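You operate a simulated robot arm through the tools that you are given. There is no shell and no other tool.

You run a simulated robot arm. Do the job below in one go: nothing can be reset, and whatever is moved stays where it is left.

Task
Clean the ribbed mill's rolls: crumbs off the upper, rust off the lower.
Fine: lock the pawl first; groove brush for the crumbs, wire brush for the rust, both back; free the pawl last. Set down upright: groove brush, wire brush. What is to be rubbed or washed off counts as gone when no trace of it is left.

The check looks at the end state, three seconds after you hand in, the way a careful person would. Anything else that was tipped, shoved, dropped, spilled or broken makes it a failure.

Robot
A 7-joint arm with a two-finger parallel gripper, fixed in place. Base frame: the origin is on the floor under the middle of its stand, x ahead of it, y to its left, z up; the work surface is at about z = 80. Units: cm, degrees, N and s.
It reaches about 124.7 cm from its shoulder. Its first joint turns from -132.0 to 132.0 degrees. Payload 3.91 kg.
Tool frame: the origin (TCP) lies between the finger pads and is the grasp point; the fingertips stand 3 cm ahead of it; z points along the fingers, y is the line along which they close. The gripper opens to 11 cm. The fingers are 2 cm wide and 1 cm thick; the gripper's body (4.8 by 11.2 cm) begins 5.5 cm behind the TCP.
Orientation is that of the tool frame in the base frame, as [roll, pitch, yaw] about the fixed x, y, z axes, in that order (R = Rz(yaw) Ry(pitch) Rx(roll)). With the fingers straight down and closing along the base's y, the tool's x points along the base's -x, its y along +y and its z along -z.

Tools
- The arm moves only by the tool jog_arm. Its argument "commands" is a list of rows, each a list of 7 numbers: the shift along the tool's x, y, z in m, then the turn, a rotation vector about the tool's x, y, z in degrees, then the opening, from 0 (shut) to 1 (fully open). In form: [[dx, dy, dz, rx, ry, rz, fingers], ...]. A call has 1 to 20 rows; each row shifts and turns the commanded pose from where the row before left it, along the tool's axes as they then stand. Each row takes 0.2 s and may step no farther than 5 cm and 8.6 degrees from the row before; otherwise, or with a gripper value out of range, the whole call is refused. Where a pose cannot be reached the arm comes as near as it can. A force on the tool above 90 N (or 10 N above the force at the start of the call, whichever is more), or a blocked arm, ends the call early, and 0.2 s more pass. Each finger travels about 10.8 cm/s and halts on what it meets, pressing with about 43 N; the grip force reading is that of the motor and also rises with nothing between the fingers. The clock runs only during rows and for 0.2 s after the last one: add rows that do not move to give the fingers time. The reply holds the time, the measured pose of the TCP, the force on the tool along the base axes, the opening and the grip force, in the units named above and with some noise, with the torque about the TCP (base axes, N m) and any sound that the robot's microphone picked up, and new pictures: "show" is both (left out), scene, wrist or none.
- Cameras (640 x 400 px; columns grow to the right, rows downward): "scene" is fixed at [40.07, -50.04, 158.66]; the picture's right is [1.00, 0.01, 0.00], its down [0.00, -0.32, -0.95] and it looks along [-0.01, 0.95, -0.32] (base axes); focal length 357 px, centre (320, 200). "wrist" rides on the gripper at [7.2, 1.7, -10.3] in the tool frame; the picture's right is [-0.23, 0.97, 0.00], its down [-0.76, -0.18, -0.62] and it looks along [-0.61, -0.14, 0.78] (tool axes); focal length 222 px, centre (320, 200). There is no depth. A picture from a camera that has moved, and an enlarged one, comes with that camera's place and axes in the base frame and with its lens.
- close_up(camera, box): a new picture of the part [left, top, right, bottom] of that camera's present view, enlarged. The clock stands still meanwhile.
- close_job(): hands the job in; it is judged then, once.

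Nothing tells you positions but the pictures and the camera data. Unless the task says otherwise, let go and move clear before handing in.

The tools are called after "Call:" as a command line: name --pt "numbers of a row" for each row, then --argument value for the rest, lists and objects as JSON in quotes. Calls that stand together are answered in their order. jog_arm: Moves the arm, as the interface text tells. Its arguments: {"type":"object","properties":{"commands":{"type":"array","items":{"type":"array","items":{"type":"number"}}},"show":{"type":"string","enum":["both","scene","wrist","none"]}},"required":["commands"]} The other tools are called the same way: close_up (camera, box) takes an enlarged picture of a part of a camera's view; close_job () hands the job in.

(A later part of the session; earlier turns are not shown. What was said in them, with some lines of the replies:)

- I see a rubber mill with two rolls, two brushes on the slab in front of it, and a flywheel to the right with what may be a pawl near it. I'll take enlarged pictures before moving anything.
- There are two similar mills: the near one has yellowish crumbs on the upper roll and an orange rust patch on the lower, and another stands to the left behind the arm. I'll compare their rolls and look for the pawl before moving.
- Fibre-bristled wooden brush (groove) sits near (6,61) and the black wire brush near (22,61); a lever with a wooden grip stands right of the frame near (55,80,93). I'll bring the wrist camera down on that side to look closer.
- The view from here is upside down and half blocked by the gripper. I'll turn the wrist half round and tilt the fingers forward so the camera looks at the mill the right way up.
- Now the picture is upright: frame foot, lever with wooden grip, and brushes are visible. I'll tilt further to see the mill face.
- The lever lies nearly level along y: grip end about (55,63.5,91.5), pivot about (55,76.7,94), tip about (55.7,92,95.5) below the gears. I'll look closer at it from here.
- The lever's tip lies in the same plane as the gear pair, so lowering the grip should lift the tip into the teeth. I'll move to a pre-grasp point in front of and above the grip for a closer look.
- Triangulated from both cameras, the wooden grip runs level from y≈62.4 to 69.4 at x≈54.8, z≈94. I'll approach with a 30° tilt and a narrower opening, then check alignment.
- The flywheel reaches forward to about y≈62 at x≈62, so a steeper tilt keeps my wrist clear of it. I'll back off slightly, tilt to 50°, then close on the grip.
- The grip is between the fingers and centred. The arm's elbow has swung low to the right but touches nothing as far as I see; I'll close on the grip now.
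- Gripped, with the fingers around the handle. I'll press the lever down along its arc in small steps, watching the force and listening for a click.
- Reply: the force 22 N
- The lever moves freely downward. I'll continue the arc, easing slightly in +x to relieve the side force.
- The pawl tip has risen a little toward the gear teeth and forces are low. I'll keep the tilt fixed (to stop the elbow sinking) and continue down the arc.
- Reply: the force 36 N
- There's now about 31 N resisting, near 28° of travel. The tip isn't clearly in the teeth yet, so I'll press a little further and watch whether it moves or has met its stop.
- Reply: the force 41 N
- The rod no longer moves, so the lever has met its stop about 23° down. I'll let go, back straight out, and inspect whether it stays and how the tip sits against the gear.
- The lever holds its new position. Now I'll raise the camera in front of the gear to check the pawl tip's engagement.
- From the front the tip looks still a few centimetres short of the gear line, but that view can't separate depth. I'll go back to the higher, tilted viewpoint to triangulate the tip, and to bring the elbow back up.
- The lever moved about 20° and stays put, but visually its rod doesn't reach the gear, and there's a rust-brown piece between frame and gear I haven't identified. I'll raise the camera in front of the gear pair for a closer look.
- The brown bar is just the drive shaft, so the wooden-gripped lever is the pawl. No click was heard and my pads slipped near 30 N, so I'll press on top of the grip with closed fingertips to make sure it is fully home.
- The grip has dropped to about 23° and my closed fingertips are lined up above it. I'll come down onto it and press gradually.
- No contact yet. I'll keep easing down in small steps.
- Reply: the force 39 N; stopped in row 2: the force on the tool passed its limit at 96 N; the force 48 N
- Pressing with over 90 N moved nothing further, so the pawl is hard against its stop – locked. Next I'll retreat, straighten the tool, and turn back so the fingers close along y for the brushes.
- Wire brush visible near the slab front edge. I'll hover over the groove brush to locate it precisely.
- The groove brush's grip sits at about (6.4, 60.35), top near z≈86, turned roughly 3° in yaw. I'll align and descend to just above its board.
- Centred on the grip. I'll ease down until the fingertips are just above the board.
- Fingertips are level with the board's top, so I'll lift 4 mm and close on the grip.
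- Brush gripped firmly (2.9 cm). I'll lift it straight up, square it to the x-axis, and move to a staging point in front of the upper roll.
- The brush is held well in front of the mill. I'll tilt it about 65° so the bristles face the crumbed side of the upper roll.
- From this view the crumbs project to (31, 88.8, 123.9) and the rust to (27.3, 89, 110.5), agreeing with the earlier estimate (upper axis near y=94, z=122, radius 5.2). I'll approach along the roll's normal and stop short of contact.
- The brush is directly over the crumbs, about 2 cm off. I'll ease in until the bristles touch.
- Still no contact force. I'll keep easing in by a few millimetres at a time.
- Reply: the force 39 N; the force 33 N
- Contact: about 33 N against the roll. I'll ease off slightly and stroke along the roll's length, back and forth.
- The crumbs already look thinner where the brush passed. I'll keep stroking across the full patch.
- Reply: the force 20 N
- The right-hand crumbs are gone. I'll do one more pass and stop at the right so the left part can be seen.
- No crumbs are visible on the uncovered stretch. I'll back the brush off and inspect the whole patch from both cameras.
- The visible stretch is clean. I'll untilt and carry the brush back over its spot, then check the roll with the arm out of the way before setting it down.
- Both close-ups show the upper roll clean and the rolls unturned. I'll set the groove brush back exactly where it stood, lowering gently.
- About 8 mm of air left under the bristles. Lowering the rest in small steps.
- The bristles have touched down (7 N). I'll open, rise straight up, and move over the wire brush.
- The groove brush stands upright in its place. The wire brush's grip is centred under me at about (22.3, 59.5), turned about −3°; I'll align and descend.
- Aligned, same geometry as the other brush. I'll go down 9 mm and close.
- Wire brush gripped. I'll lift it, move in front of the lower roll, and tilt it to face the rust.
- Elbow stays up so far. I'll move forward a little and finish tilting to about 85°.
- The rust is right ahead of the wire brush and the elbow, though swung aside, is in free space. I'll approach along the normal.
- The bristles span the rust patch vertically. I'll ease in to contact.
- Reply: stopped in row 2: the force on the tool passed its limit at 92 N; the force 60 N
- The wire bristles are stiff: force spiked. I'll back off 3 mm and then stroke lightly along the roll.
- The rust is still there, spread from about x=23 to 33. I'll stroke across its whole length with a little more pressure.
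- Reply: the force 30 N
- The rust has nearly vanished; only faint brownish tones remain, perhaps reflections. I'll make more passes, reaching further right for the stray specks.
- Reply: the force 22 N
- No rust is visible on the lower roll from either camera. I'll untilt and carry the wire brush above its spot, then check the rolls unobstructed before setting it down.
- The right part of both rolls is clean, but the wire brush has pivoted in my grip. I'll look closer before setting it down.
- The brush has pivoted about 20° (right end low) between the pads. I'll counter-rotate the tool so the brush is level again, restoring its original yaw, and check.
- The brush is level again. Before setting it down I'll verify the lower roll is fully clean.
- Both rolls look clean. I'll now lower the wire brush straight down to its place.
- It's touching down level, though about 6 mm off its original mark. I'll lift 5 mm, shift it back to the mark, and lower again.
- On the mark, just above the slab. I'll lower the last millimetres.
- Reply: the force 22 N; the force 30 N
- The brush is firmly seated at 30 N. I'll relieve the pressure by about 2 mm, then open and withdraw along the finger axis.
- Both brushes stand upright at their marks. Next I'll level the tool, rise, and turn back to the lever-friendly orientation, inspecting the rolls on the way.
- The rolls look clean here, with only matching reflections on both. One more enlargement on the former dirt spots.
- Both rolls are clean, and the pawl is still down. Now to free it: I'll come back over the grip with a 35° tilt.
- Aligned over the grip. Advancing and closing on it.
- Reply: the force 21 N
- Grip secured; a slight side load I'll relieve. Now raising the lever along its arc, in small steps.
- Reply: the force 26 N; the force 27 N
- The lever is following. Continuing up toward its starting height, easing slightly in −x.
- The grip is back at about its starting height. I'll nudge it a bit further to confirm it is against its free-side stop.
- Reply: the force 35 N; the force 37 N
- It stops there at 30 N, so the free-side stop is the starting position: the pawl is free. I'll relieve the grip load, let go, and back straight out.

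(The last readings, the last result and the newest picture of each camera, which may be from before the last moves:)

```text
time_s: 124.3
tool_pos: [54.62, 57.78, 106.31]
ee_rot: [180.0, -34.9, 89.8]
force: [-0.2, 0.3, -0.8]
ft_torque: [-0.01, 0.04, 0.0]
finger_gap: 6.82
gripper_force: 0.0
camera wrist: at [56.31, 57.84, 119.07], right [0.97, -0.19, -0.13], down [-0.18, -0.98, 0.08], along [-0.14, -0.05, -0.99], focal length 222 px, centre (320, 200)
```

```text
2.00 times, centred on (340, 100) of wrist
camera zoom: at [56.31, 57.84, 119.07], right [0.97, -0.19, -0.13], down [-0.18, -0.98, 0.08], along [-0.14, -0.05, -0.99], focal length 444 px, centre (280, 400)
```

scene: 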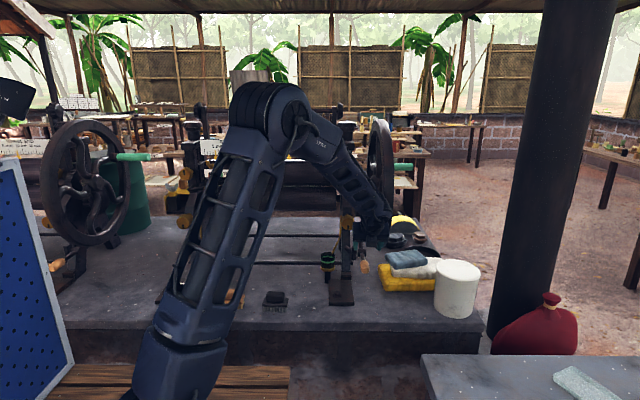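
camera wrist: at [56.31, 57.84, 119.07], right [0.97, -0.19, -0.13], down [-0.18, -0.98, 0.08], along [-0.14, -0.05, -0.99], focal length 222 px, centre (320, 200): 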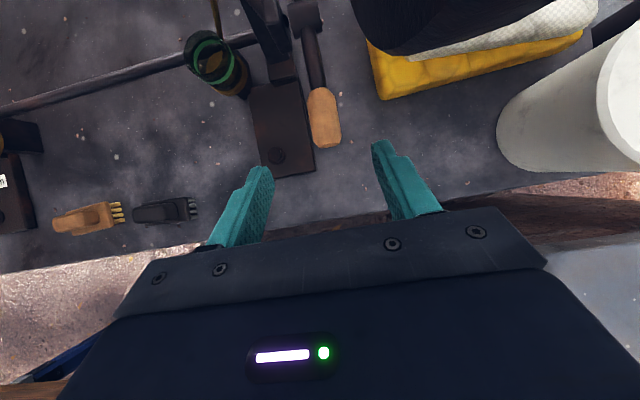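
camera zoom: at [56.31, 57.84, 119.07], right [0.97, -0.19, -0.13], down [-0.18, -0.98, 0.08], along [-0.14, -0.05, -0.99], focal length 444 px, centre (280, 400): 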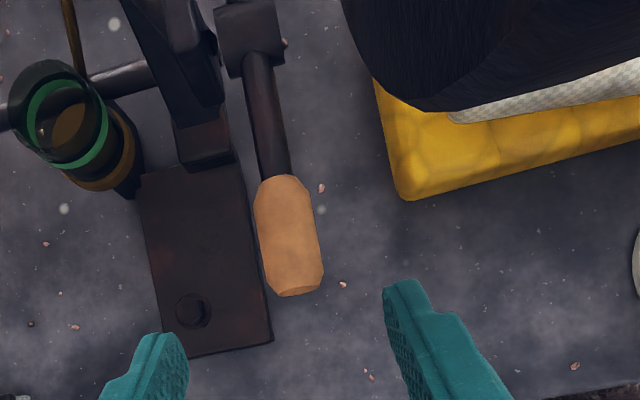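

The pawl lever is back at its starting position and free. I'll move the arm up and clear, then do a final check of the scene.

Call:
jog_arm --pt "0 0 -0.04 0 0 0 0.62" --pt "0 0 -0.04 0 0 0 0.62" --pt "0 -0.02 0 0 -7 0 0.62" --pt "0 -0.02 0 0 -7 0 0.62" --pt "0 -0.02 0 0 -7 0 0.62" --pt "0 -0.02 0 0 -7 0 0.62" --pt "0 -0.02 0 0 -7 0 0.62" --pt "0 -0.035 -0.025 0 0 0 0.62" --pt "0 -0.035 -0.025 0 0 0 0.62" --pt "0 -0.035 -0.025 0 0 0 0.62" --pt "0 -0.035 -0.025 0 0 0 0.62" --pt "0 -0.035 -0.025 0 0 0 0.62" --pt "0 -0.035 -0.025 0 0 0 0.62" --pt "0 0 0 0 0 0 0.62" --show "both"

Call:
close_up --camera "scene" --box '[325, 210, 395, 310]'

Call:
close_up --camera "scene" --box '[200, 220, 480, 395]'

Call:
close_up --camera "scene" --box '[205, 155, 345, 220]'

```text
time_s: 127.3
tool_pos: [23.43, 53.42, 127.92]
ee_rot: [179.9, 0.1, 89.8]
force: [-0.5, 0.2, -0.6]
ft_torque: [0.0, 0.0, 0.0]
finger_gap: 6.82
gripper_force: 0.1
camera wrist: at [25.23, 60.62, 138.2], right [0.97, -0.23, 0.0], down [-0.18, -0.76, 0.62], along [-0.14, -0.61, -0.78], focal length 222 px, centre (320, 200)
```

scene: 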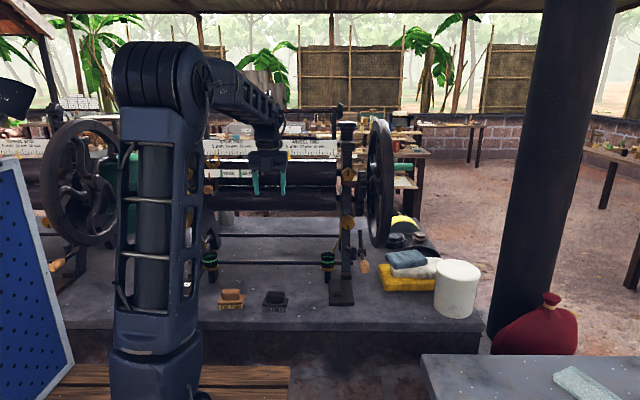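
wrist: 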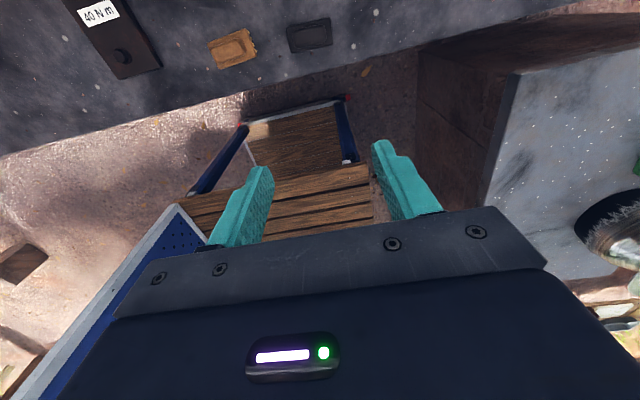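

```text
4.00 times, centred on (360, 260) of scene
camera zoom: at [40.07, -50.04, 158.66], right [1.0, 0.01, 0.0], down [0.0, -0.32, -0.95], along [-0.01, 0.95, -0.32], focal length 1428 px, centre (160, -40)
```

zoom: 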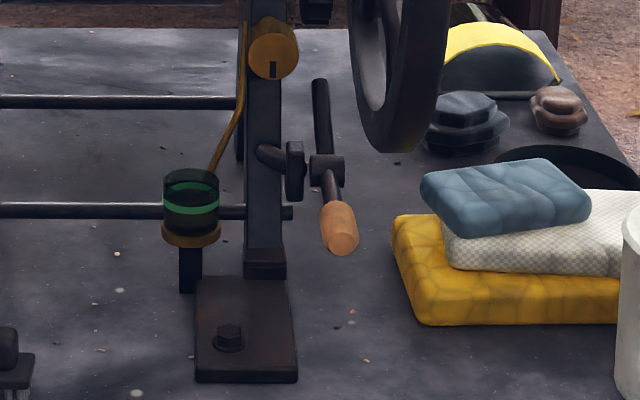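

```text
2.29 times, centred on (340, 308) of scene
camera zoom: at [40.07, -50.04, 158.66], right [1.0, 0.01, 0.0], down [0.0, -0.32, -0.95], along [-0.01, 0.95, -0.32], focal length 816 px, centre (274, -46)
```

zoom: 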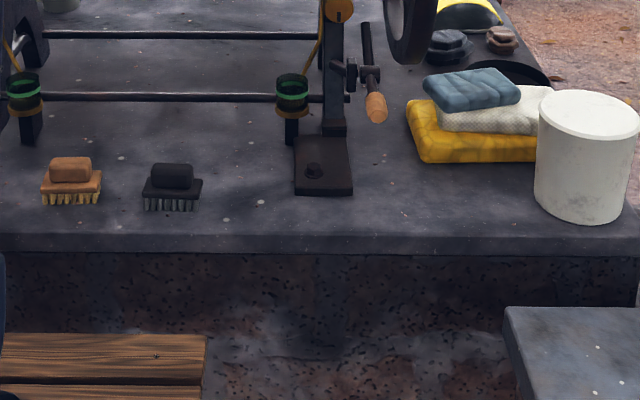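

```text
4.57 times, centred on (275, 188) of scene
camera zoom: at [40.07, -50.04, 158.66], right [1.0, 0.01, 0.0], down [0.0, -0.32, -0.95], along [-0.01, 0.95, -0.32], focal length 1632 px, centre (526, 257)
```

zoom: 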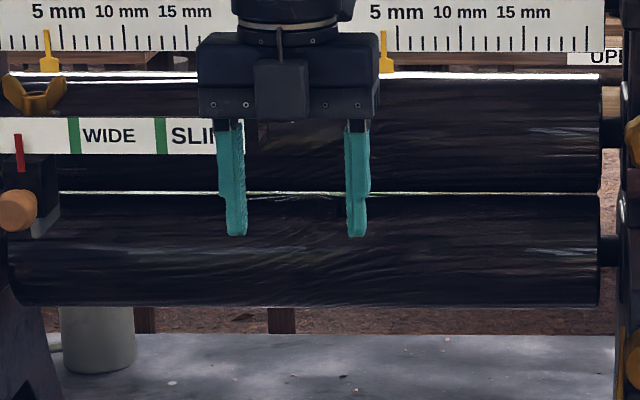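

The final check shows both rolls clean, both brushes upright on their original marks, the pawl lever back at its free stop, and nothing else disturbed. The gripper is empty and clear of everything, so I'm handing in.

Call:
close_job

```text
The job is handed in.
```

The mill's rolls are clean and I've handed the job in. The final pictures show no crumbs on the upper roll and no rust on the lower.

- **Pawl:** I locked it before any brushing. I took that to mean the lever pressed hard against its lower stop: over 90 N moved it no further, and the rolls did not appear to turn while I brushed. I saw no visible engagement with the gear and heard no click. At the end I raised it back to its upper stop, where it started, so it is free again.
- **Brushes:** I used the groove brush for the crumbs and the wire brush for the rust. Both are upright where they started, to within a few millimetres. The wire brush pivoted about 20° in my grip after the rust was off; I levelled it before setting it down.
- **Which mill:** There are two similar mills. I worked on the right-hand one, which had the crumbs and rust on ribbed-looking rolls. The left mill's rolls looked smooth and clean from what I could see of them.

Nothing else looks moved, tipped or spilled in the final pictures, and the arm is empty and clear of the mill.
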